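You operate a simulated robot arm through the tools that you are given. There is no shell and no other tool.

The job below is to be done with a simulated robot arm. You get a single attempt, and the scene is never put back.

## Task
Show the purple injector's spray: lamp on, orange air lever on, black number dial at 2, two sprays.
Fine: leave the lamp on, the lever on and the dial at 2. Leave ZERO and TEST alone.
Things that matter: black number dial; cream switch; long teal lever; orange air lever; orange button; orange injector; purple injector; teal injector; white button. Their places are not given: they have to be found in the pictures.

It is judged by the outcome, as a careful person would: the job done as asked, and still so three seconds after it is handed in. It fails if anything else is knocked over, pushed out of place, dropped, spilled or broken.

## Robot
A 7-joint arm with a two-finger parallel gripper, fixed in place. Base frame: the origin is at the foot of the arm, x ahead of it, y to its left, z up. Units: cm, rad, N and s.
With the tool pointing down near the work surface it reaches from about 26 to 68 cm from the base axis. Its first joint turns from -2.897 to 2.897 rad. Payload 2.5 kg.
The tool frame sits at the grasp point between the pads (the TCP): z along the fingers, y along the line on which they close. The tips reach 3 cm beyond it. Largest opening 9.4 cm; finger width 2.8, thickness 1; the body of the gripper, 5 by 9.6 cm, starts 5.5 cm behind the TCP.
Orientation is told as [roll, pitch, yaw] about the base's x, y, z axes, in that order, counted from this pose: with the fingers straight down and closing along the base's y, the tool's x points along the base's -x, its y along +y and its z along -z.

## Interface
- The arm moves only by the tool send_rows. Its argument "moves" is a list that holds one entry, the list of rows, each a list of 7 numbers: the shift along the base's x, y, z in cm, then the turn, a rotation vector about the base's x, y, z in rad, then the gripper command, from -1 (fully open) to 1 (shut), values between in proportion. In form: [[[dx, dy, dz, rx, ry, rz, gripper], ...]]. A call has 1 to 20 rows; each row shifts and turns the commanded pose from where the row before left it. Each row takes 0.2 s and may step no farther than 5 cm and 0.15 rad from the row before; otherwise, or with a gripper value out of range, the whole call is refused. A pose out of reach is approached as far as the arm can. The call stops where the force on the tool passes 90 N (or 10 N more than at its start, if that is more) or the arm is blocked; 0.2 s more then pass. Each finger travels about 7.2 cm/s and halts on what it meets, pressing with about 43 N; the grip force reading is that of the motor and also rises with nothing between the fingers. The clock runs only during rows and for 0.2 s after the last one: add rows that do not move to give the fingers time. The reply holds the time, the measured pose of the TCP, the force on the tool along the base axes, the opening and the grip force, in the units named above and with some noise, with the torque about the TCP (base axes, N m) and any sound that the robot's microphone picked up.
- Cameras (640 x 400 px; columns grow to the right, rows downward): "scene" is fixed at [22, -50.03, 88.65]; the picture's right is [0.71, -0.70, 0.00], its down [-0.57, -0.58, -0.58] and it looks along [0.41, 0.42, -0.81] (base axes); focal length 313 px, centre (320, 200). "wrist" rides on the gripper at [7.6, 1.4, -10.2] in the tool frame; the picture's right is [-0.18, 0.98, 0.00], its down [-0.75, -0.14, -0.64] and it looks along [-0.63, -0.12, 0.77] (tool axes); focal length 243 px, centre (320, 200).
- get_image(camera): a new picture of that camera. It takes no simulated time.
- measure_at(camera, pixels): for up to 12 pixels [column, row] of the newest picture of that camera ("zoom" is the newest enlarged one), the place [x, y, z] in the base frame of the surface seen there, good to about 0.2 cm. It takes no simulated time.
- inspect(camera, box): a new picture of the part [left, top, right, bottom] of that camera's present view, enlarged. It takes no simulated time.
- hand_in(): hands the job in; it is judged then, once.

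Unless the task says otherwise, let go and move clear before handing in.

The tools are called after "Emit:" as name(argument=value, ...) on one line, values as JSON. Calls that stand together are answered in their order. send_rows: Moves the arm, as the interface text tells. Its arguments: {"type":"object","properties":{"moves":{"type":"array"}},"required":["moves"]} The other tools are called the same way: get_image (camera) takes a picture; measure_at (camera, pixels) gives the place of the surface under pixels of a picture; inspect (camera, box) takes an enlarged picture of a part of a camera's view; hand_in () hands the job in.

At the start:

```text
clock: 0.0
tool_pos: [40.97, -22.19, 56.13]
tool_rot: [-0.001, 0.002, -0.001]
ft_force: [-0.1, 0.2, 0.6]
torque: [0.01, 0.0, -0.01]
grip_width: 9.39
grasp_force: 0.0
```

scene: 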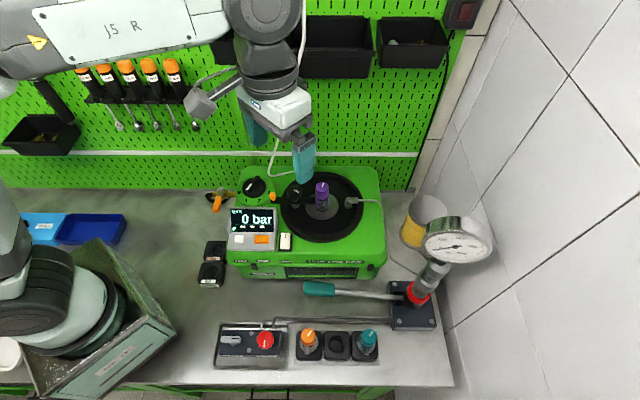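
wrist: 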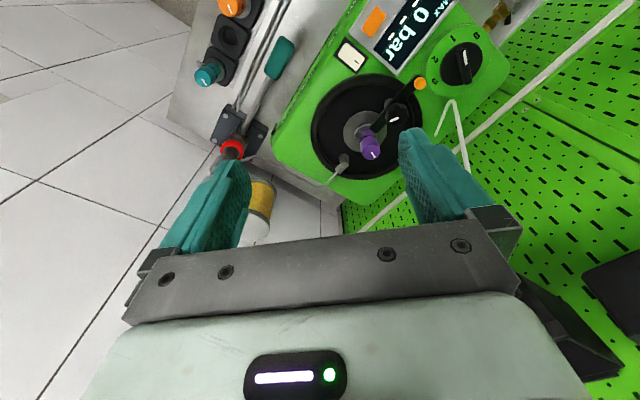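

The scene picture shows a green tester with the purple injector near (322,193), a black dial near (254,188), an orange lever near (272,197), a cream switch near (285,241) and a long teal lever near (320,289). I'll take enlarged views to read the labels.

Emit:
inspect(camera="scene", box=[200, 150, 400, 290])

Emit:
inspect(camera="scene", box=[190, 260, 500, 390])

Emit:
inspect(camera="wrist", box=[160, 0, 540, 240])

```text
2.86 times, centred on (300, 220) of scene
```

zoom: 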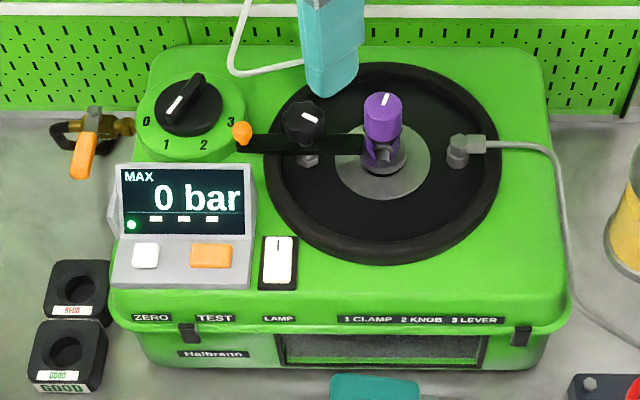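

```text
2.06 times, centred on (345, 325) of scene
```

zoom: 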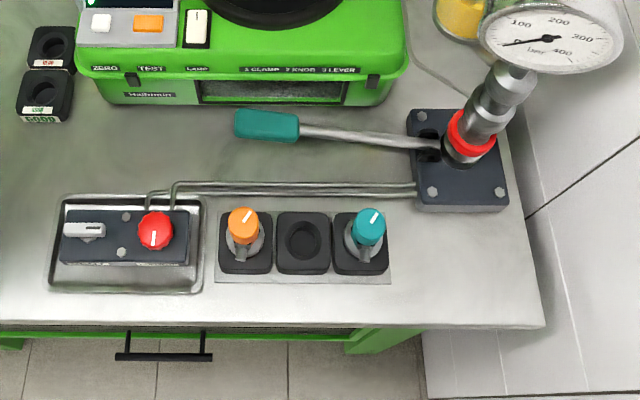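

```text
1.67 times, centred on (350, 120) of wrist
```

zoom: 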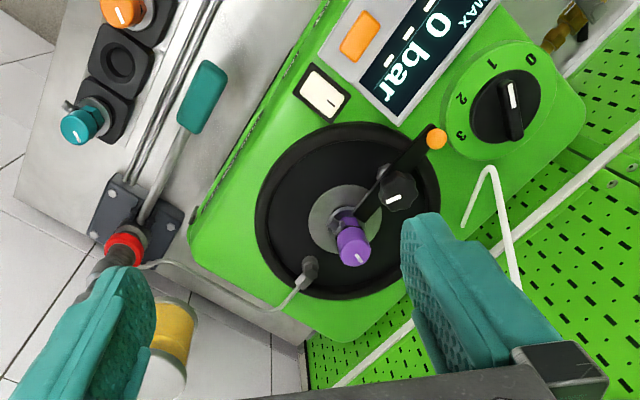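

The enlarged views show labels ZERO (white button), TEST (orange button), LAMP (cream switch), and a brass valve with an orange handle at about (218,200). I'll zoom in closer on each control.

Emit:
inspect(camera="scene", box=[190, 170, 290, 232])

Emit:
inspect(camera="scene", box=[270, 170, 370, 232])

Emit:
inspect(camera="scene", box=[220, 220, 320, 282])

Emit:
inspect(camera="scene", box=[290, 255, 390, 317])

Emit:
inspect(camera="scene", box=[380, 190, 500, 340])

Emit:
inspect(camera="scene", box=[205, 310, 305, 372])

```text
6.40 times, centred on (240, 201) of scene
```

zoom: 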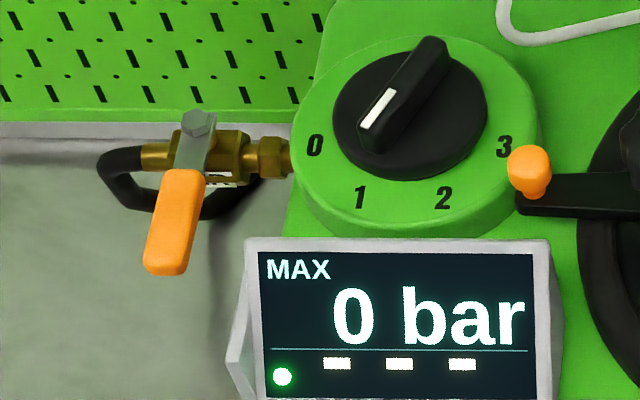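

```text
6.40 times, centred on (320, 201) of scene
```

zoom: 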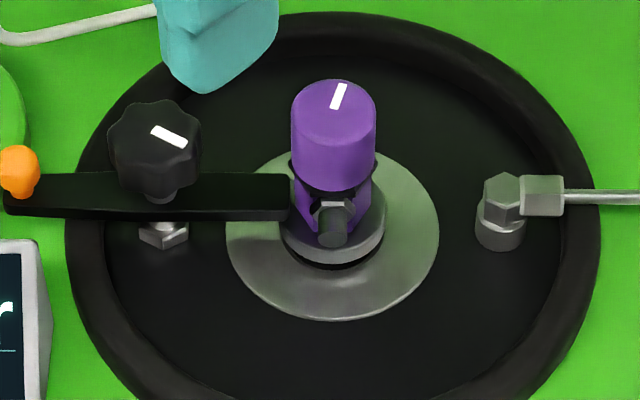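

```text
6.40 times, centred on (270, 251) of scene
```

zoom: 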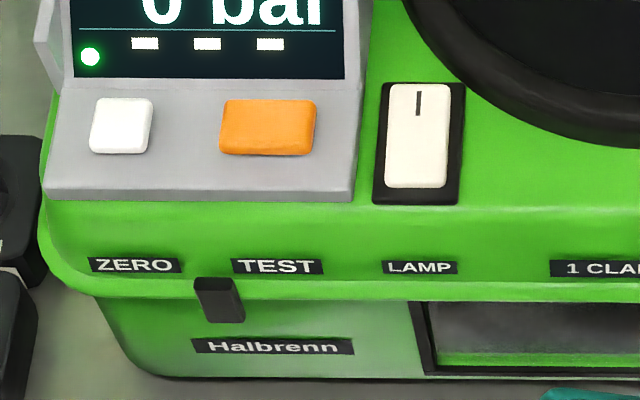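

```text
6.40 times, centred on (340, 286) of scene
```

zoom: 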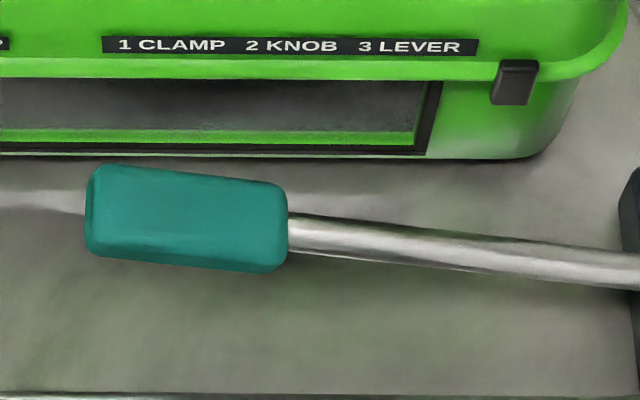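

```text
2.67 times, centred on (440, 265) of scene
```

zoom: 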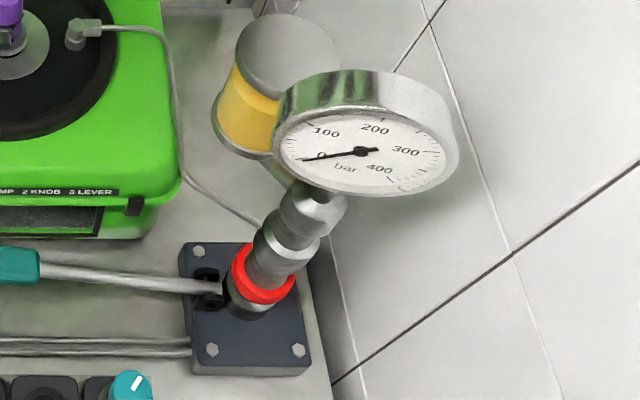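

```text
6.40 times, centred on (255, 341) of scene
```

zoom: 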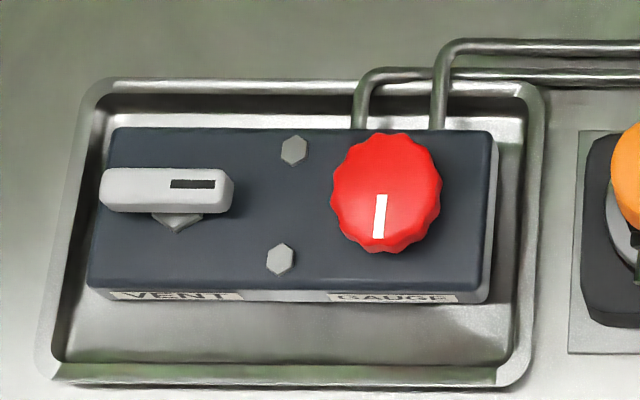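

The zooms show the valve handle crosswise to its brass pipe, the dial pointer near 0 (at about (246,187) in the scene), and VENT and GAUGE labels on the block at the front. Next I'll measure 3D places of the main parts.

Emit:
get_image(camera="scene")

Emit:
measure_at(camera="scene", pixels=[[220, 189], [217, 198], [215, 210], [246, 188], [258, 180], [254, 190], [285, 234], [285, 247], [285, 241], [237, 239], [262, 240], [272, 196]])

Emit:
measure_at(camera="scene", pixels=[[322, 186], [296, 191], [310, 289], [330, 290], [350, 293], [380, 297], [395, 299], [232, 339], [265, 340], [308, 334], [368, 338], [337, 346]])

Emit:
measure_at(camera="scene", pixels=[[250, 228], [300, 270], [320, 273], [360, 272], [340, 310], [250, 310], [440, 240], [435, 270], [428, 210], [348, 200], [380, 180], [300, 390]])

```text
taken
```

scene: 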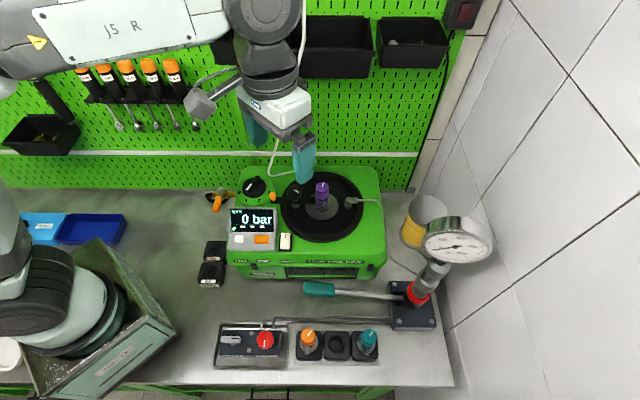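

```text
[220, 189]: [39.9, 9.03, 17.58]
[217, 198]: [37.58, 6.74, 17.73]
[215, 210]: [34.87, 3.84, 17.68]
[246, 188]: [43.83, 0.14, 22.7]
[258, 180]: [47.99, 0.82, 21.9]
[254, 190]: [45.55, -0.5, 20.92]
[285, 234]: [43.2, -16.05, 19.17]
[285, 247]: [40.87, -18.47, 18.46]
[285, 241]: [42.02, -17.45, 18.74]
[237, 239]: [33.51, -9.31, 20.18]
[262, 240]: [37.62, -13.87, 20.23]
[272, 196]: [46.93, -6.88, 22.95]
```

```text
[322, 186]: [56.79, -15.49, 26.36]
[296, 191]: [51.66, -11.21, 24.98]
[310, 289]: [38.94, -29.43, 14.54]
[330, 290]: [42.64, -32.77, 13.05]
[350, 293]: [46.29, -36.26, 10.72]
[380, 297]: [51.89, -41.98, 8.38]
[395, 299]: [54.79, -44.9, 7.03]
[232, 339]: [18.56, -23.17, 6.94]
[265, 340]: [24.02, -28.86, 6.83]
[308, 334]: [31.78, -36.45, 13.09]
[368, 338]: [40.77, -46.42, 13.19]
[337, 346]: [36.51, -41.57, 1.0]
```

```text
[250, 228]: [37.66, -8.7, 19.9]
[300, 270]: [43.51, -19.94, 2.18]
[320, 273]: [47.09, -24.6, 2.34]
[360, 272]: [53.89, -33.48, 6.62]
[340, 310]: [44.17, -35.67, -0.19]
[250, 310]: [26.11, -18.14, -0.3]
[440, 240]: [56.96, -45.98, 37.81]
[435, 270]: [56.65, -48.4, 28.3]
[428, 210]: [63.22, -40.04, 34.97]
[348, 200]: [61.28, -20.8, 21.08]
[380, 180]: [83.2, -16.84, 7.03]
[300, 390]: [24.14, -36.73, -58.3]
```

The measurements place the table near z=0, the tester top near z=18, the injector top at (56.8,-15.5,26.4) and the lever grip near (39,-29,14.5). I'll move the wrist camera closer above the turntable to see the clamp.

Emit:
send_rows(moves=[[[0.75, 1.7, -4, 0, 0, 0, -1], [0.75, 1.7, -4, 0, 0, 0, -1], [0.75, 1.7, -4, 0, 0, 0, -1], [0.75, 1.7, -4, 0, 0, 0, -1], [0.7, 1.6, -4, 0, 0, 0, -1], [0, 0, 0, 0, 0, 0, -1]]])

Emit:
get_image(camera="wrist")

```text
clock: 1.4
tool_pos: [44.88, -13.78, 36.07]
tool_rot: [-0.001, 0.001, 0.001]
ft_force: [0.1, 0.2, -0.1]
torque: [-0.03, 0.02, 0.01]
grip_width: 9.39
grasp_force: 0.0
```

```text
taken
```

wrist: 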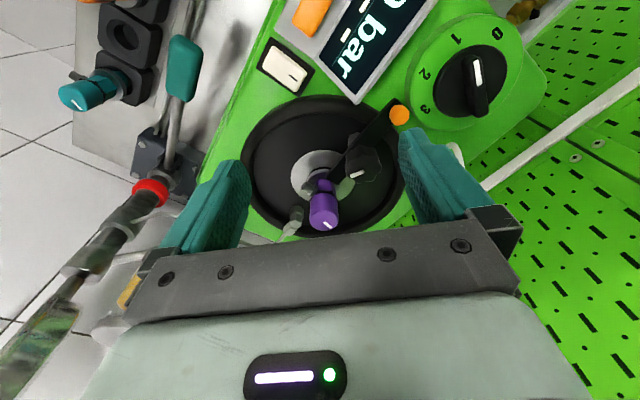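

Emit:
inspect(camera="wrist", box=[240, 90, 420, 240])

Emit:
inspect(camera="scene", box=[240, 160, 400, 260])

Emit:
inspect(camera="wrist", box=[240, 0, 560, 120])

```text
2.67 times, centred on (330, 165) of wrist
```

zoom: 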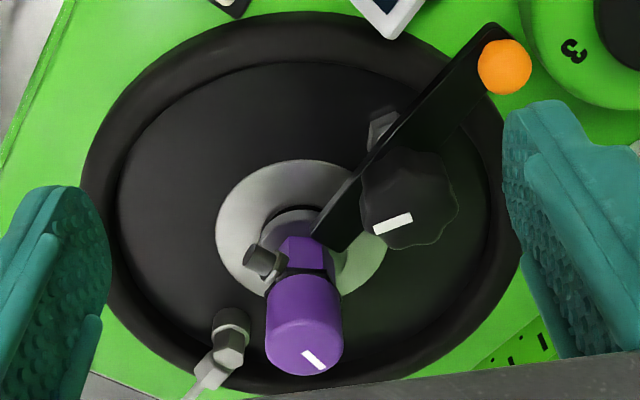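

```text
4.00 times, centred on (320, 210) of scene
```

zoom: 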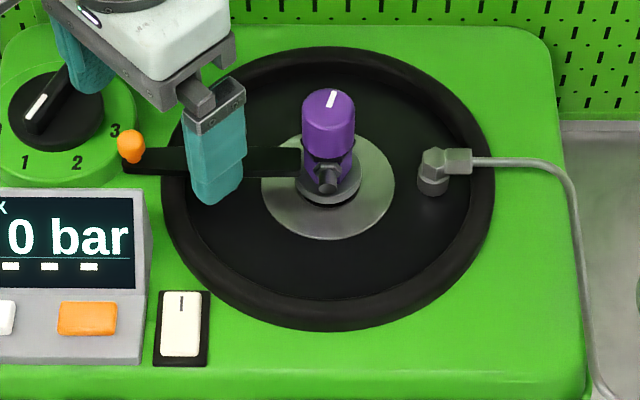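

```text
2.00 times, centred on (400, 60) of wrist
```

zoom: 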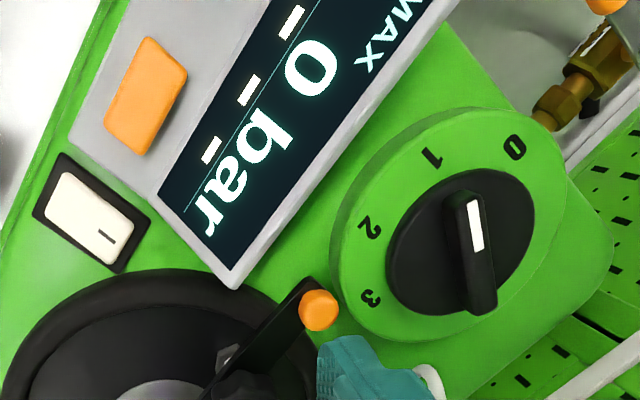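

The clamp bar reaches the purple injector and the dial pointer lies somewhere around 0–1. I'll measure the dial labels and the pointer ends in this wrist picture before moving on.

Emit:
inspect(camera="wrist", box=[390, 0, 550, 140])

Emit:
measure_at(camera="wrist", pixels=[[498, 34], [456, 38], [425, 74], [425, 109], [476, 62], [479, 75], [481, 100], [450, 90], [508, 70], [400, 114], [362, 172], [325, 220]])

```text
2.86 times, centred on (470, 70) of wrist
```

zoom: 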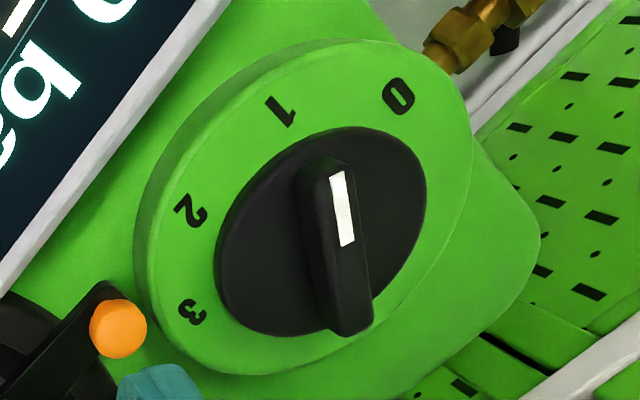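

```text
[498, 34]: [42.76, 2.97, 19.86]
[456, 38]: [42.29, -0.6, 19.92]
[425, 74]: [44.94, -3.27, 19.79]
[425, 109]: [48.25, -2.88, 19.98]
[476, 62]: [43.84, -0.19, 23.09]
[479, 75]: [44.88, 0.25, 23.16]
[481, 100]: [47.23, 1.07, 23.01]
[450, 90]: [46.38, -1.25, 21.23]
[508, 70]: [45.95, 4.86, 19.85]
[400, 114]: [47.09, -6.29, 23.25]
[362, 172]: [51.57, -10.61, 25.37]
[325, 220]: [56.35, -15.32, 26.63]
```

The labels give a ring centre near (46.2,0.7) with 0/1/2/3 at equal steps, and the pointer looks to be at about 1. Next I'll move the wrist camera to look at the air valve at about (38,7,17).

Emit:
send_rows(moves=[[[-2.9, 3.9, 0, 0, 0, 0, -1], [-2.9, 3.9, 0, 0, 0, 0, -1], [-2.9, 3.9, -1, 0, 0, 0, -1], [-2.9, 3.7, -2, 0, 0, 0, -1], [-2.9, 3.7, -2, 0, 0, 0, -1], [-0.5, 3.0, -2, 0, 0, 0, -1], [0, 0, 0, 0, 0, 0, -1]]])

Emit:
get_image(camera="wrist")

Emit:
inspect(camera="wrist", box=[220, 80, 420, 240])

```text
refused: row 4 steps farther than a row can; nothing moved
```

```text
taken
```

wrist: 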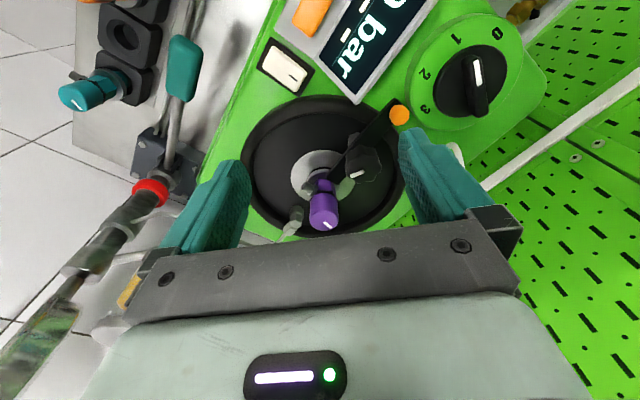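

```text
2.50 times, centred on (320, 160) of wrist
```

zoom: 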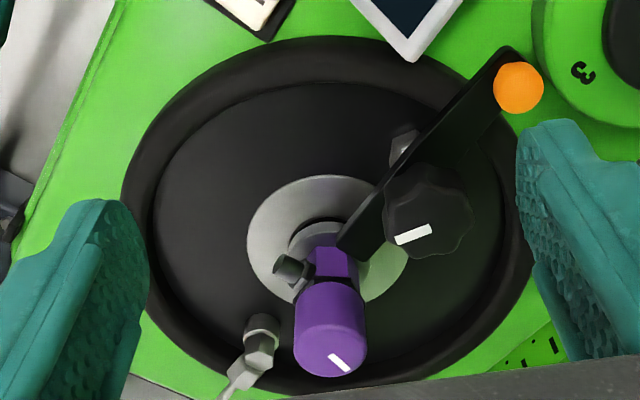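

The call was refused because one row was longer than 5 cm, so nothing moved and the picture is unchanged. I'll resend the move to the valve with shorter rows.

Emit:
send_rows(moves=[[[-2.5, 3.7, 0, 0, 0, 0, -1], [-2.5, 3.7, 0, 0, 0, 0, -1], [-2.5, 3.7, -1.5, 0, 0, 0, -1], [-2.5, 3.7, -1.5, 0, 0, 0, -1], [-2.5, 3.7, -2, 0, 0, 0, -1], [-2.5, 3.7, -2, 0, 0, 0, -1], [0, 0, 0, 0, 0, 0, -1]]])

Emit:
get_image(camera="wrist")

Emit:
get_image(camera="scene")

```text
clock: 3.0
tool_pos: [29.58, 8.5, 29.12]
tool_rot: [0.001, 0.001, 0.001]
ft_force: [0.2, 0.1, 0.4]
torque: [0.04, -0.02, -0.02]
grip_width: 9.39
grasp_force: 0.1
```

```text
taken
```

wrist: 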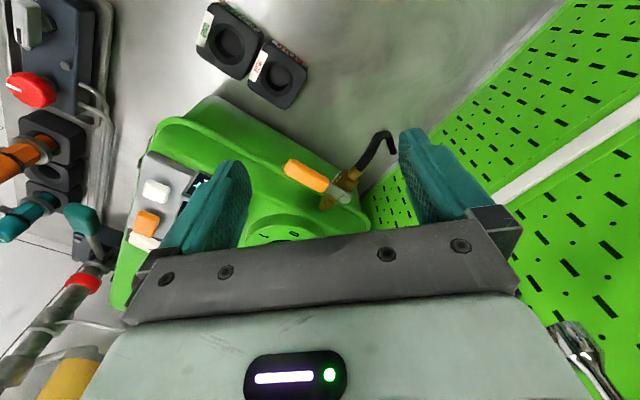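

```text
taken
```

scene: 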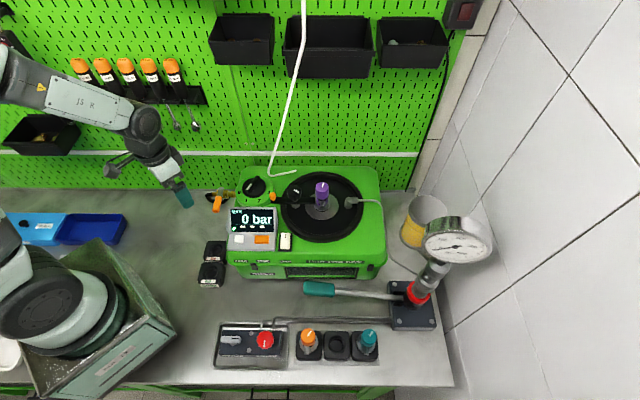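

Emit:
inspect(camera="wrist", box=[250, 110, 410, 240])

Emit:
inspect(camera="scene", box=[195, 170, 275, 220])

Emit:
measure_at(camera="wrist", pixels=[[292, 167], [306, 176], [320, 185], [330, 189], [340, 195], [349, 198], [360, 165], [370, 148], [388, 140], [335, 199], [350, 178], [300, 163]])

```text
3.08 times, centred on (330, 175) of wrist
```

zoom: 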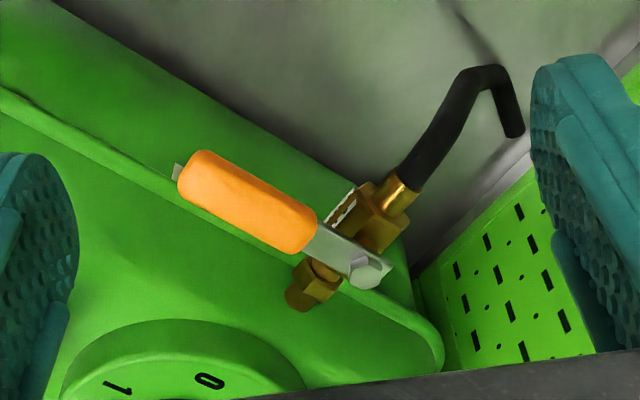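

```text
8.00 times, centred on (235, 195) of scene
```

zoom: 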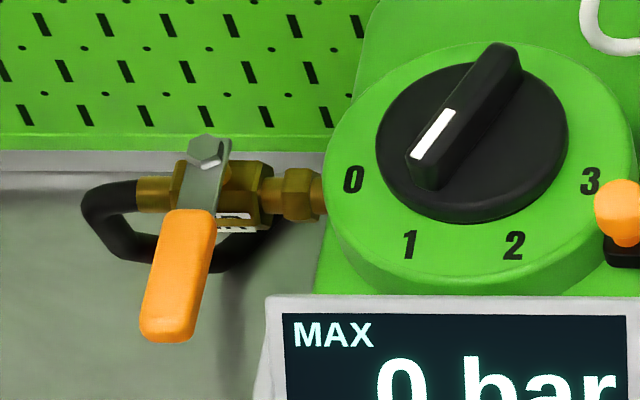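

```text
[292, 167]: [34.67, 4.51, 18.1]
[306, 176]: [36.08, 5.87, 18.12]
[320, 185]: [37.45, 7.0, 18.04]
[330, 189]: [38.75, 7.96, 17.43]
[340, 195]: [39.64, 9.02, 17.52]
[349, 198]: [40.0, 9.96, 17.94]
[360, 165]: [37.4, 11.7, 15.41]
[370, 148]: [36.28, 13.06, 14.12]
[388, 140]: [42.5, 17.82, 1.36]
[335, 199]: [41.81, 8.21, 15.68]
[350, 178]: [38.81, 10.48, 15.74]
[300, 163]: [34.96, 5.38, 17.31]
```

The valve handle runs from its bolt near (39.9,9.6,18) to its tip near (34,4), crosswise to the pipe, so it needs a quarter turn away from the tester. I'll measure the tester's left rim to see how much room a finger has beside the handle.

Emit:
measure_at(camera="wrist", pixels=[[285, 187], [290, 196], [280, 178], [272, 170], [262, 150], [270, 185], [300, 200], [315, 207], [300, 195], [265, 160], [240, 140], [290, 182]])

Emit:
measure_at(camera="scene", pixels=[[237, 185], [238, 200], [229, 215], [231, 222], [222, 200], [217, 205], [212, 208], [222, 183], [238, 177], [272, 197], [224, 210], [230, 205]])

```text
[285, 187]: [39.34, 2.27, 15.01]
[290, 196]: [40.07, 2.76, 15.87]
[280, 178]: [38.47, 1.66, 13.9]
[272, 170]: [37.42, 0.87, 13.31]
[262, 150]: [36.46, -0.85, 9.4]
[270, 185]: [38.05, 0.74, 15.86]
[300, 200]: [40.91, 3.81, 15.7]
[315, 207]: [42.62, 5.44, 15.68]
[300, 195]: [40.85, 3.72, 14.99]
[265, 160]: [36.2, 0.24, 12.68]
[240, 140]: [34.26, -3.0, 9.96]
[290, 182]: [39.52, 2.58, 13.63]
```

```text
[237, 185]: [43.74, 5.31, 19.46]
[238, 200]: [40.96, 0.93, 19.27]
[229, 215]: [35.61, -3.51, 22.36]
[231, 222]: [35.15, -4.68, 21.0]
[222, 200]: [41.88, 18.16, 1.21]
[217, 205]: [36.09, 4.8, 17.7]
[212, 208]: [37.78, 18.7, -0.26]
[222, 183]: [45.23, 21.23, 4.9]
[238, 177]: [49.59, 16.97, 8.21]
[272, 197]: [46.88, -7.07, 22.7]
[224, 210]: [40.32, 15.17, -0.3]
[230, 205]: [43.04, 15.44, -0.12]
```

The rim is about 4.9 cm to the side of the handle and lower than the finger tips would be, so there is room. I'll turn the gripper to straddle the handle and stop above it to check.

Emit:
send_rows(moves=[[[1.0, -0.5, -0.5, 0, 0, 0.128, 0.04], [1.0, -0.5, -0.5, 0, 0, 0.128, 0.04], [1.0, -0.5, -0.5, 0, 0, 0.128, 0.04], [1.0, -0.5, -0.5, 0, 0, 0.128, 0.04], [1.0, -0.5, -0.5, 0, 0, 0.128, 0.04], [1.1, -0.5, -0.6, 0, 0, 0.128, 0.04], [0, 0, 0, 0, 0, 0, 0.04], [0, 0, 0, 0, 0, 0, 0.04]]])

Emit:
get_image(camera="wrist")

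Emit:
inspect(camera="scene", box=[160, 140, 280, 220])

```text
clock: 4.8
tool_pos: [35.73, 5.33, 26.02]
tool_rot: [0.0, 0.001, 0.769]
ft_force: [0.0, -0.4, 0.5]
torque: [-0.01, 0.01, 0.01]
grip_width: 4.48
grasp_force: 0.0
```

```text
taken
```

wrist: 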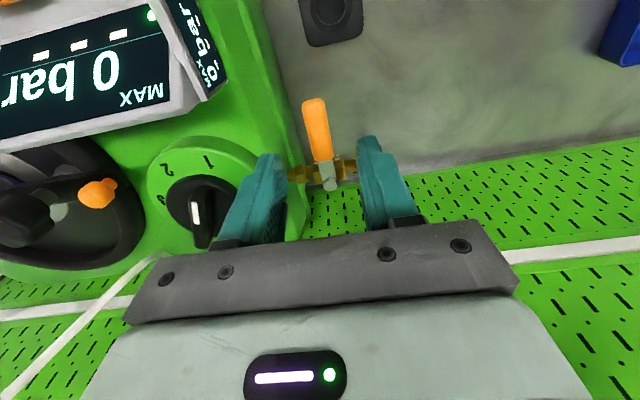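

```text
5.00 times, centred on (220, 180) of scene
```

zoom: 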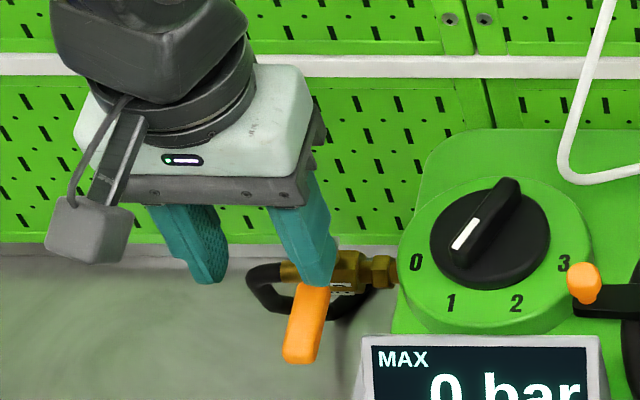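

The handle sits between the fingers in the wrist picture (about (317,130)). I'll lower by 6.5 cm to straddle it, watching the force.

Emit:
send_rows(moves=[[[0, 0.05, -2, 0, 0, 0, 0.04], [0, 0.05, -2, 0, 0, 0, 0.04], [0, 0.05, -1.5, 0, 0, 0, 0.04], [0, 0, -1.0, 0, 0, 0, 0.04], [0, 0, 0, 0, 0, 0, 0.04]]])

Emit:
get_image(camera="wrist")

Emit:
inspect(camera="scene", box=[160, 140, 280, 220])

```text
clock: 6.0
tool_pos: [35.76, 5.47, 19.43]
tool_rot: [0.0, -0.001, 0.768]
ft_force: [0.5, -0.3, 0.2]
torque: [0.01, -0.03, 0.01]
grip_width: 4.51
grasp_force: 0.0
```

```text
taken
```

wrist: 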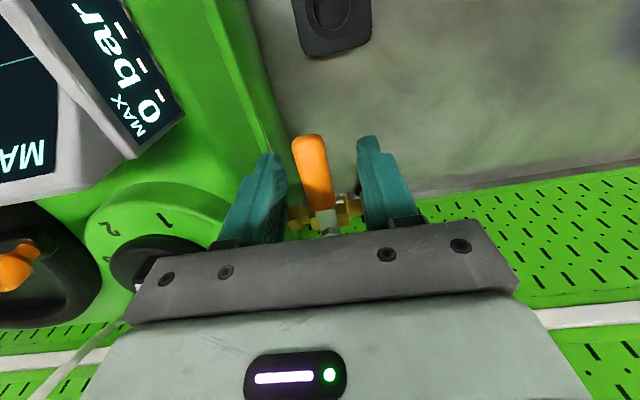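

```text
5.00 times, centred on (220, 180) of scene
```

zoom: 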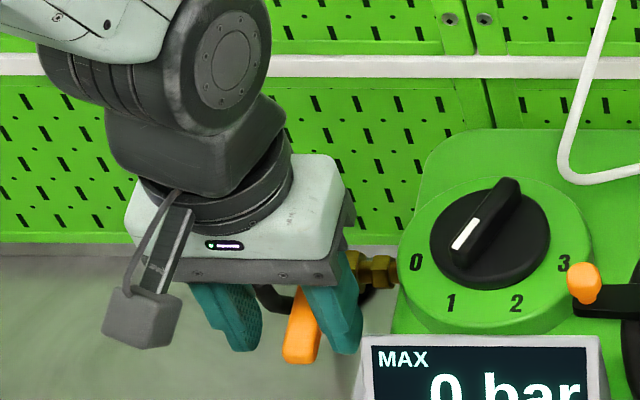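

The fingers straddle the handle with no contact force. I'll close to a loose cage and swing the first part of the arc about the bolt, clockwise seen from above.

Emit:
send_rows(moves=[[[0, 0, 0, 0, 0, 0, 0.45], [0, 0, 0, 0, 0, 0, 0.45], [0, 0, 0, 0, 0, 0, 0.45], [-0.499, 0.568, 0, 0, 0, -0.131, 0.45], [-0.42, 0.629, 0, 0, 0, -0.131, 0.45], [-0.334, 0.678, 0, 0, 0, -0.131, 0.45], [-0.243, 0.716, 0, 0, 0, -0.131, 0.45], [0, 0, 0, 0, 0, 0, 0.45]]])

Emit:
get_image(camera="wrist")

Emit:
inspect(camera="scene", box=[160, 140, 280, 220])

```text
clock: 7.8
tool_pos: [34.33, 7.97, 19.36]
tool_rot: [0.001, 0.0, 0.243]
ft_force: [-0.5, -0.8, -0.2]
torque: [0.0, 0.01, 0.03]
grip_width: 2.58
grasp_force: 0.3
```

```text
taken
```

wrist: 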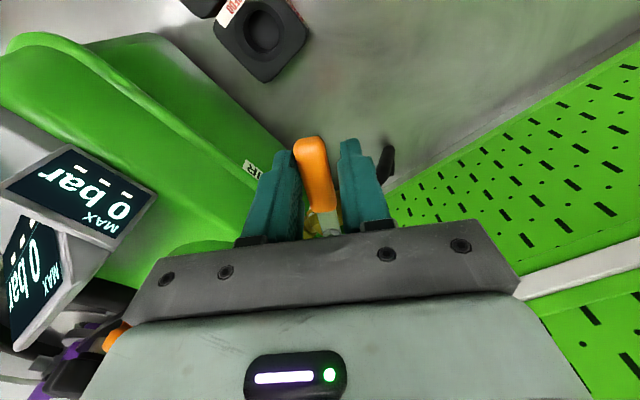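

```text
5.00 times, centred on (220, 180) of scene
```

zoom: 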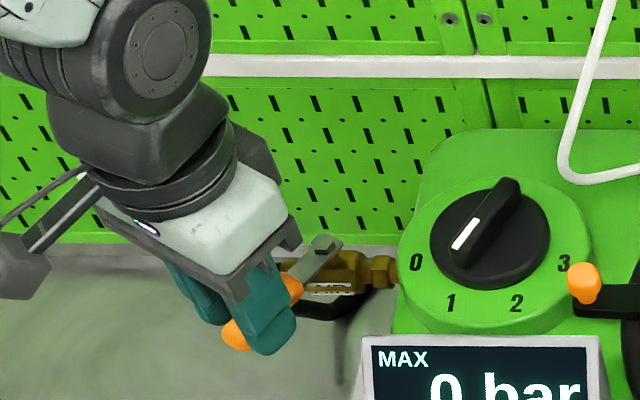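

The handle is turning with the fingers at almost no force, and the "AIR" tag is now visible under it. I'll continue the arc to the quarter turn.

Emit:
send_rows(moves=[[[-0.148, 0.742, 0, 0, 0, -0.131, 0.45], [-0.049, 0.754, 0, 0, 0, -0.131, 0.45], [0.049, 0.754, 0, 0, 0, -0.131, 0.45], [0.148, 0.742, 0, 0, 0, -0.131, 0.45], [0.243, 0.716, 0, 0, 0, -0.131, 0.45], [0.334, 0.678, 0, 0, 0, -0.131, 0.45], [0.42, 0.629, 0, 0, 0, -0.131, 0.45], [0, 0, 0, 0, 0, 0, 0.45]]])

Emit:
get_image(camera="wrist")

Emit:
inspect(camera="scene", box=[160, 140, 280, 220])

```text
clock: 9.6
tool_pos: [35.28, 13.14, 19.55]
tool_rot: [0.0, 0.0, -0.676]
ft_force: [0.1, -0.2, 0.4]
torque: [-0.01, 0.02, 0.02]
grip_width: 2.59
grasp_force: 0.2
```

```text
taken
```

wrist: 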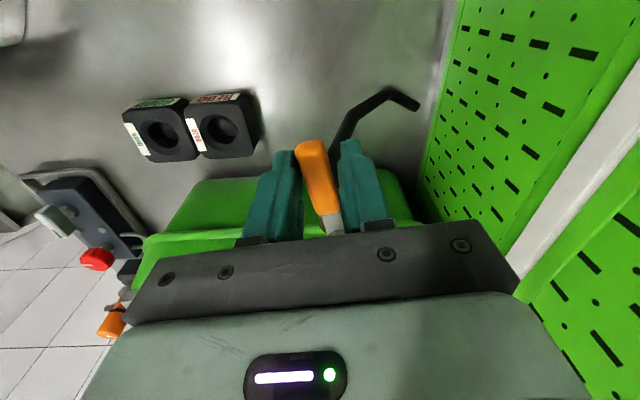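

```text
5.00 times, centred on (220, 180) of scene
```

zoom: 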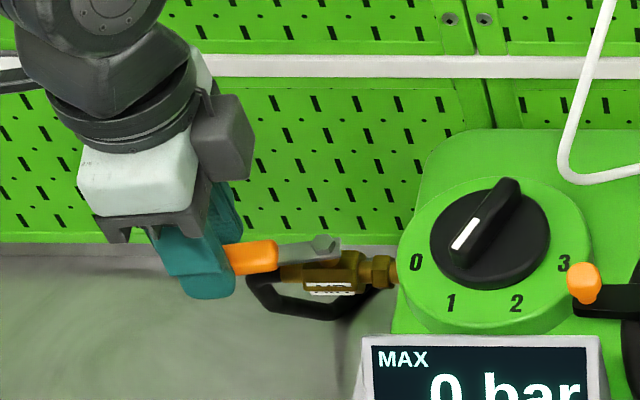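

The handle is nearly in line with the brass pipe, lagging slightly inside the loose cage. I'll go on slightly past the quarter turn until it meets its stop.

Emit:
send_rows(moves=[[[0.499, 0.568, 0, 0, 0, -0.131, 0.45], [0.28, 0.26, 0, 0, 0, -0.065, 0.45], [0, 0, 0, 0, 0, 0, 0.45]]])

Emit:
inspect(camera="scene", box=[160, 140, 280, 220])

Emit:
get_image(camera="wrist")

```text
clock: 10.4
tool_pos: [35.99, 14.08, 19.44]
tool_rot: [0.0, 0.0, -0.871]
ft_force: [-0.9, -1.3, 1.0]
torque: [-0.02, 0.02, -0.01]
grip_width: 2.65
grasp_force: 0.4
```

```text
5.00 times, centred on (220, 180) of scene
```

zoom: 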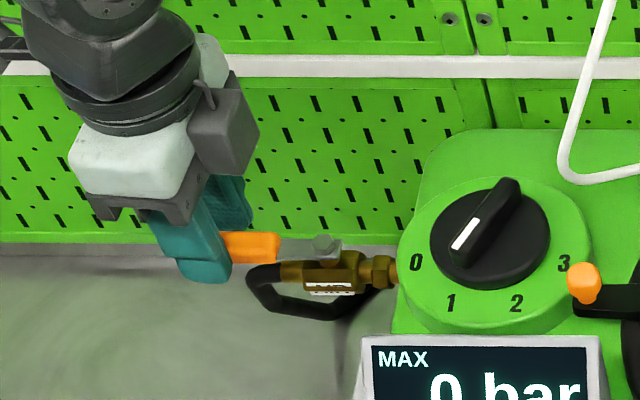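

```text
taken
```

wrist: 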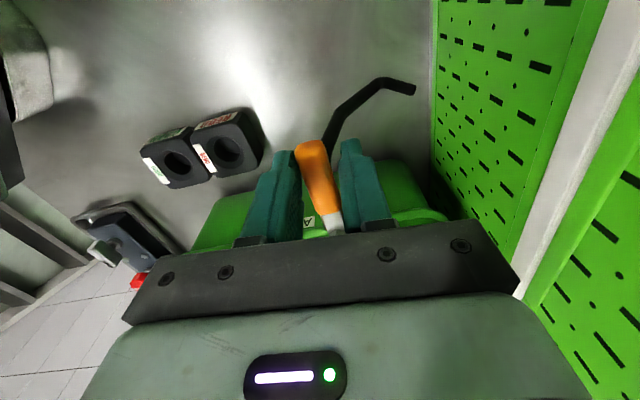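

The handle now looks parallel to the pipe in the scene. I'll nudge a little further to feel whether it's on its stop.

Emit:
send_rows(moves=[[[0.3, 0.27, 0, 0, 0, -0.05, 0.45], [0, 0, 0, 0, 0, 0, 0.45]]])

Emit:
inspect(camera="scene", box=[160, 140, 280, 220])

```text
clock: 11.0
tool_pos: [36.27, 14.15, 19.39]
tool_rot: [-0.004, 0.001, -0.92]
ft_force: [-4.7, -12.1, -0.1]
torque: [-0.15, 0.07, 0.27]
grip_width: 3.25
grasp_force: 5.5
```

```text
5.00 times, centred on (220, 180) of scene
```

zoom: 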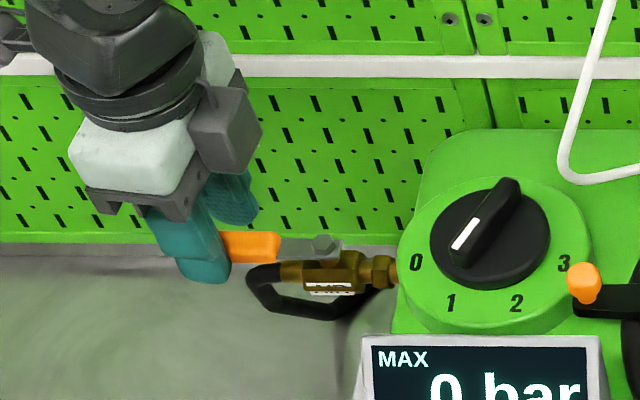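

The force rose to about 12 N with the handle no longer moving, so it is on its stop and in line with the pipe. I'll back off slightly, open the fingers and lift clear.

Emit:
send_rows(moves=[[[-0.35, -0.32, 0, 0, 0, 0.05, 0.45], [0, 0, 0, 0, 0, 0, 0.1], [0, 0, 0, 0, 0, 0, 0.04], [0, 0, 1, 0, 0, 0, 0.04], [0, 0, 2, 0, 0, 0, 0.04], [0, 0, 4, 0, 0, 0, 0.04], [0, 0, 4, 0, 0, 0, 0.04], [0, 0, 0, 0, 0, 0, 0.04]]])

Emit:
get_image(camera="scene")

Emit:
inspect(camera="scene", box=[160, 150, 280, 230])

```text
clock: 12.8
tool_pos: [35.96, 13.98, 30.49]
tool_rot: [0.0, -0.001, -0.868]
ft_force: [-0.1, -0.7, -0.5]
torque: [-0.01, 0.02, 0.02]
grip_width: 4.52
grasp_force: 0.1
```

```text
taken
```

scene: 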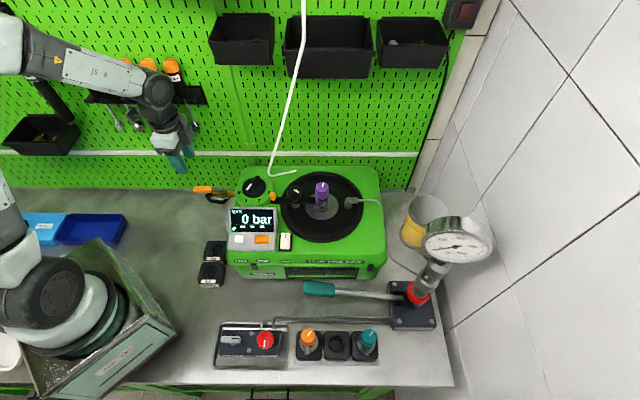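

```text
5.00 times, centred on (220, 190) of scene
```

zoom: 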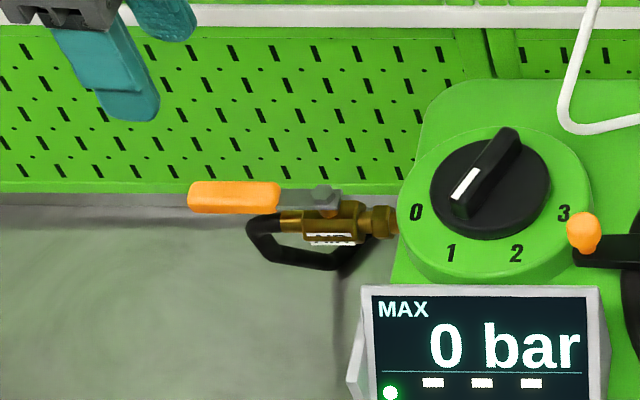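

The orange lever now lies in line with the pipe and stayed there. Next I'll move above the black dial and turn the gripper to line up with its handle.

Emit:
send_rows(moves=[[[0.8, -1.35, 0.25, 0, 0, 0.122, 0.15], [0.8, -1.35, 0.25, 0, 0, 0.122, 0.15], [0.8, -1.35, 0.25, 0, 0, 0.122, 0.15], [0.8, -1.35, 0.25, 0, 0, 0.122, 0.15], [0.8, -1.35, 0.25, 0, 0, 0.122, 0.15], [0.8, -1.35, 0.25, 0, 0, 0.122, 0.15], [0.8, -1.35, 0.25, 0, 0, 0.122, 0.15], [0.8, -1.35, 0.25, 0, 0, 0.122, 0.15], [0.8, -1.35, 0.25, 0, 0, 0.122, 0.15], [0.8, -1.35, 0.25, 0, 0, 0.122, 0.15], [0, 0, 0, 0, 0, 0, 0.15]]])

Emit:
get_image(camera="wrist")

```text
clock: 15.2
tool_pos: [44.01, 0.47, 32.95]
tool_rot: [-0.001, 0.0, 0.353]
ft_force: [-0.3, 0.1, 0.7]
torque: [0.0, 0.03, -0.03]
grip_width: 4.01
grasp_force: 0.1
```

```text
taken
```

wrist: 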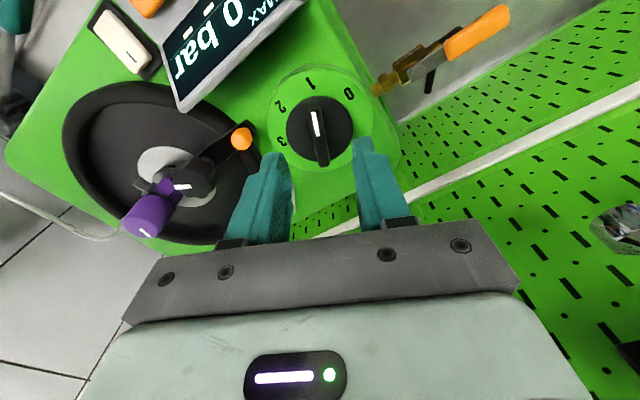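

Emit:
inspect(camera="wrist", box=[260, 60, 380, 180])

Emit:
measure_at(camera="wrist", pixels=[[315, 112], [319, 135], [322, 155], [322, 162], [313, 108], [300, 130], [340, 130], [348, 93], [310, 82], [281, 105], [281, 141], [320, 175]])

```text
3.33 times, centred on (320, 120) of wrist
```

zoom: 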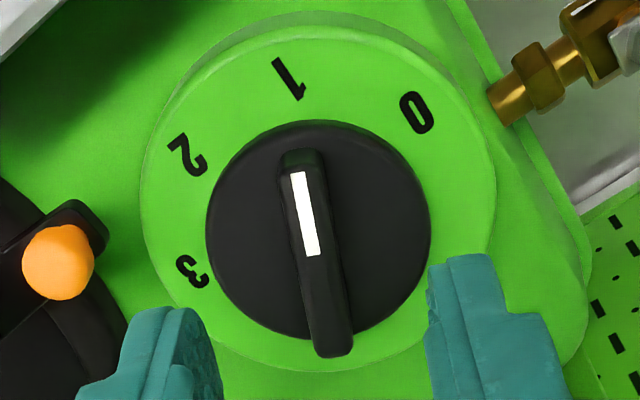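

```text
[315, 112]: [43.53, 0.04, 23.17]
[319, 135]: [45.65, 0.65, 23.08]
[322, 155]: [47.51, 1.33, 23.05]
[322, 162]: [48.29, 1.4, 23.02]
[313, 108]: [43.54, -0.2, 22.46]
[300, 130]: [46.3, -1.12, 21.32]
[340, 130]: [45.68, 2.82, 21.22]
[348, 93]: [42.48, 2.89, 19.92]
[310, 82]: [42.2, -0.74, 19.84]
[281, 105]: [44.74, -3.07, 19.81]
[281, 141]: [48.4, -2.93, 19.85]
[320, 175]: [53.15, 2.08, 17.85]
```

The handle's ends at (43.5,0.0) and (48.3,1.4) show it points at 1, centred near (45.9,0.7) with top z=23.1. I'll check where the white cable hangs before lowering.

Emit:
measure_at(camera="scene", pixels=[[269, 172], [276, 150], [285, 120], [295, 171], [300, 50], [280, 174], [338, 170], [320, 168], [300, 140]])

Emit:
inspect(camera="scene", box=[230, 130, 350, 200])

```text
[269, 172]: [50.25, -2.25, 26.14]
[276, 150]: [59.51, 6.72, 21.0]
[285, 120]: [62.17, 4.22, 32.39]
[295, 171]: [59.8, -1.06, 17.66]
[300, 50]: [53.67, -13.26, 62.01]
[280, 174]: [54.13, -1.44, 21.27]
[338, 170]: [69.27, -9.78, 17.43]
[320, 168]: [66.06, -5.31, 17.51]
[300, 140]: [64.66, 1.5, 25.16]
```

```text
5.33 times, centred on (290, 165) of scene
```

zoom: 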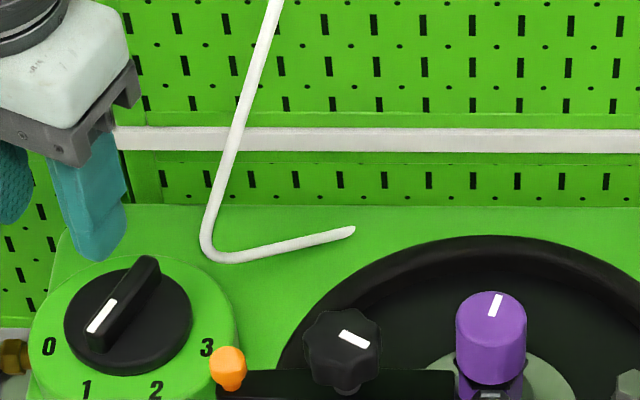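

Some of those pixels hit the pegboard behind, but the white hose's bend reads (50.3,-2.3,26.1), close to the dial. I'll zoom in and measure along the hose precisely.

Emit:
inspect(camera="scene", box=[255, 110, 305, 180])

```text
5.71 times, centred on (280, 145) of scene
```

zoom: 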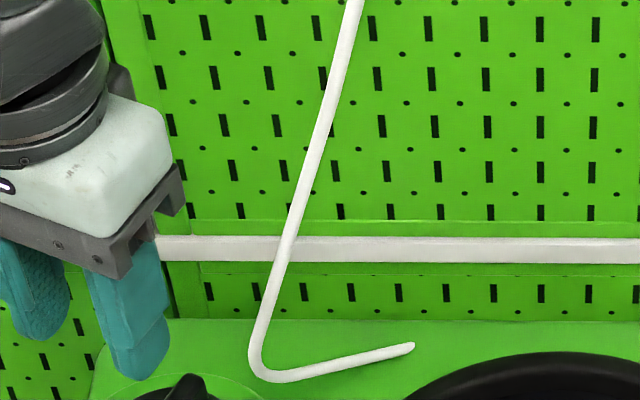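

Emit:
measure_at(camera="zoom", pixels=[[352, 10], [337, 60], [320, 120], [302, 190], [285, 250], [270, 300], [255, 350], [262, 368], [280, 376], [310, 370], [350, 360], [400, 348]])

```text
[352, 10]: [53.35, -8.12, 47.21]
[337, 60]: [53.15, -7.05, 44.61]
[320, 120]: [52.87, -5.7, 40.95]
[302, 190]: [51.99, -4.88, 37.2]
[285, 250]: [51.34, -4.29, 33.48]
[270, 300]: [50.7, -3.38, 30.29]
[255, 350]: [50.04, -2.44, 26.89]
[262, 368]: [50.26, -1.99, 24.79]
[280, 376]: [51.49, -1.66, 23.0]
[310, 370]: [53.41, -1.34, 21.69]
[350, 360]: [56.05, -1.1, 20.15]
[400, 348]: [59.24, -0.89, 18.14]
```

The hose runs from about (50,-2.4,27) up through (51.3,-4.3,33.5), which leaves roughly 1 cm to the gripper body when it is over the dial. That is enough if I stay centred and slightly forward, so I'll lower over the handle in steps.

Emit:
send_rows(moves=[[[0.7, 0.04, -2, 0, 0, -0.05, 0.15], [0.71, 0.04, -2, 0, 0, 0, 0.15], [0, 0, -2, 0, 0, 0, 0.15], [0, 0, -1.0, 0, 0, 0, 0.15], [0, 0, 0, 0, 0, 0, 0.15]]])

Emit:
get_image(camera="wrist")

Emit:
inspect(camera="scene", box=[220, 110, 320, 210])

```text
clock: 16.4
tool_pos: [45.39, 0.42, 26.02]
tool_rot: [0.0, 0.0, 0.301]
ft_force: [-0.5, 0.8, -0.5]
torque: [0.0, 0.03, 0.0]
grip_width: 4.01
grasp_force: 0.0
```

```text
taken
```

wrist: 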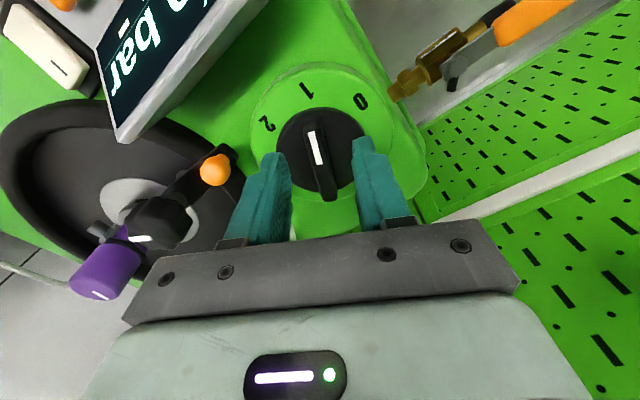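

```text
4.00 times, centred on (270, 160) of scene
```

zoom: 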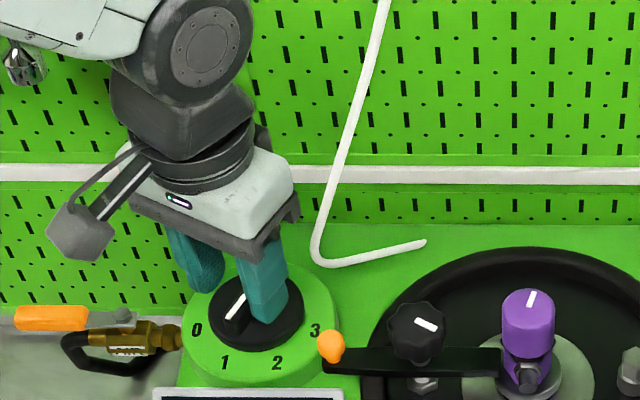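

The handle is between the open fingers and the hose stays clear to the right of the gripper body. I'll lower the last 1.4 cm, close to a snug cage and check.

Emit:
send_rows(moves=[[[0, 0.1, -0.8, 0, 0, 0, 0.15], [0, 0, -0.6, 0, 0, 0, 0.15], [0, 0, 0, 0, 0, 0, 0.4], [0, 0, 0, 0, 0, 0, 0.64], [0, 0, 0, 0, 0, 0, 0.64], [0, 0, 0, 0, 0, 0, 0.64]]])

Emit:
get_image(camera="wrist")

Emit:
inspect(camera="scene", box=[220, 110, 320, 210])

```text
clock: 17.8
tool_pos: [45.39, 0.67, 24.64]
tool_rot: [0.002, 0.001, 0.301]
ft_force: [-0.2, 0.2, 0.5]
torque: [-0.04, -0.01, -0.03]
grip_width: 1.69
grasp_force: 0.1
```

```text
taken
```

wrist: 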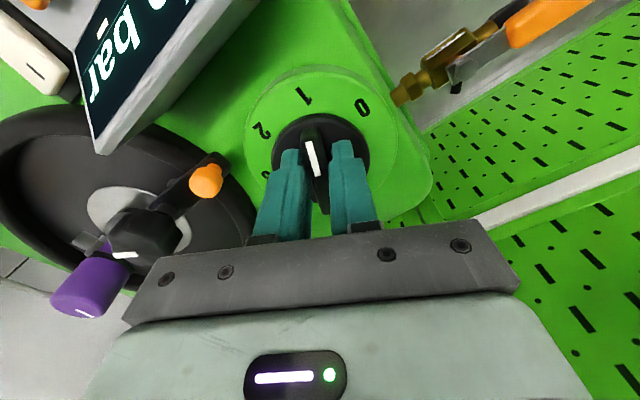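

```text
4.00 times, centred on (270, 160) of scene
```

zoom: 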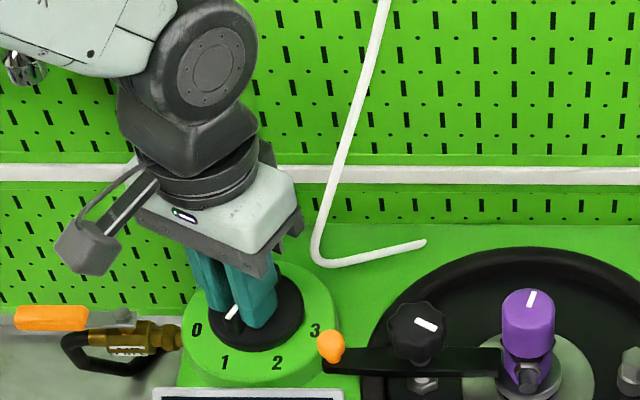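

The dial handle is caged with no force on it. I'll rotate the first third anticlockwise (from 1 toward 2) about the dial's centre and look.

Emit:
send_rows(moves=[[[0.02, -0.05, 0, 0, 0, 0.129, 0.64], [0.03, -0.05, 0, 0, 0, 0.129, 0.64], [0.04, -0.05, 0, 0, 0, 0.129, 0.64], [0.05, -0.05, 0, 0, 0, 0.129, 0.64], [0, 0, 0, 0, 0, 0, 0.64]]])

Emit:
get_image(camera="wrist")

Emit:
inspect(camera="scene", box=[220, 110, 320, 210])

```text
clock: 19.0
tool_pos: [45.59, 0.41, 24.57]
tool_rot: [0.0, 0.002, 0.818]
ft_force: [2.7, -1.4, -0.2]
torque: [-0.04, -0.07, -0.03]
grip_width: 1.84
grasp_force: 1.3
```

```text
taken
```

wrist: 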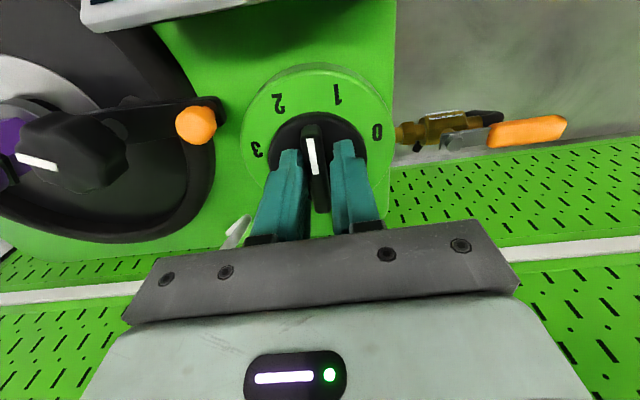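

```text
4.00 times, centred on (270, 160) of scene
```

zoom: 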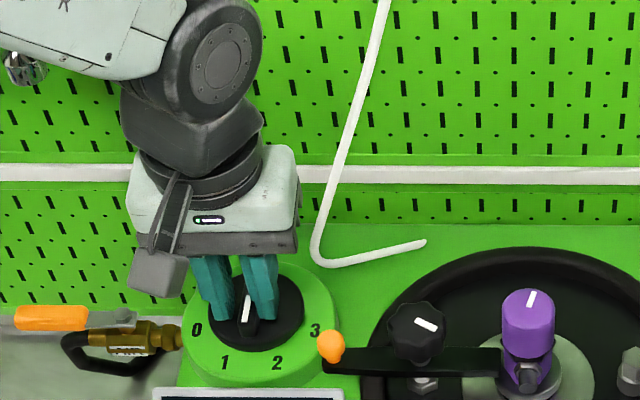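

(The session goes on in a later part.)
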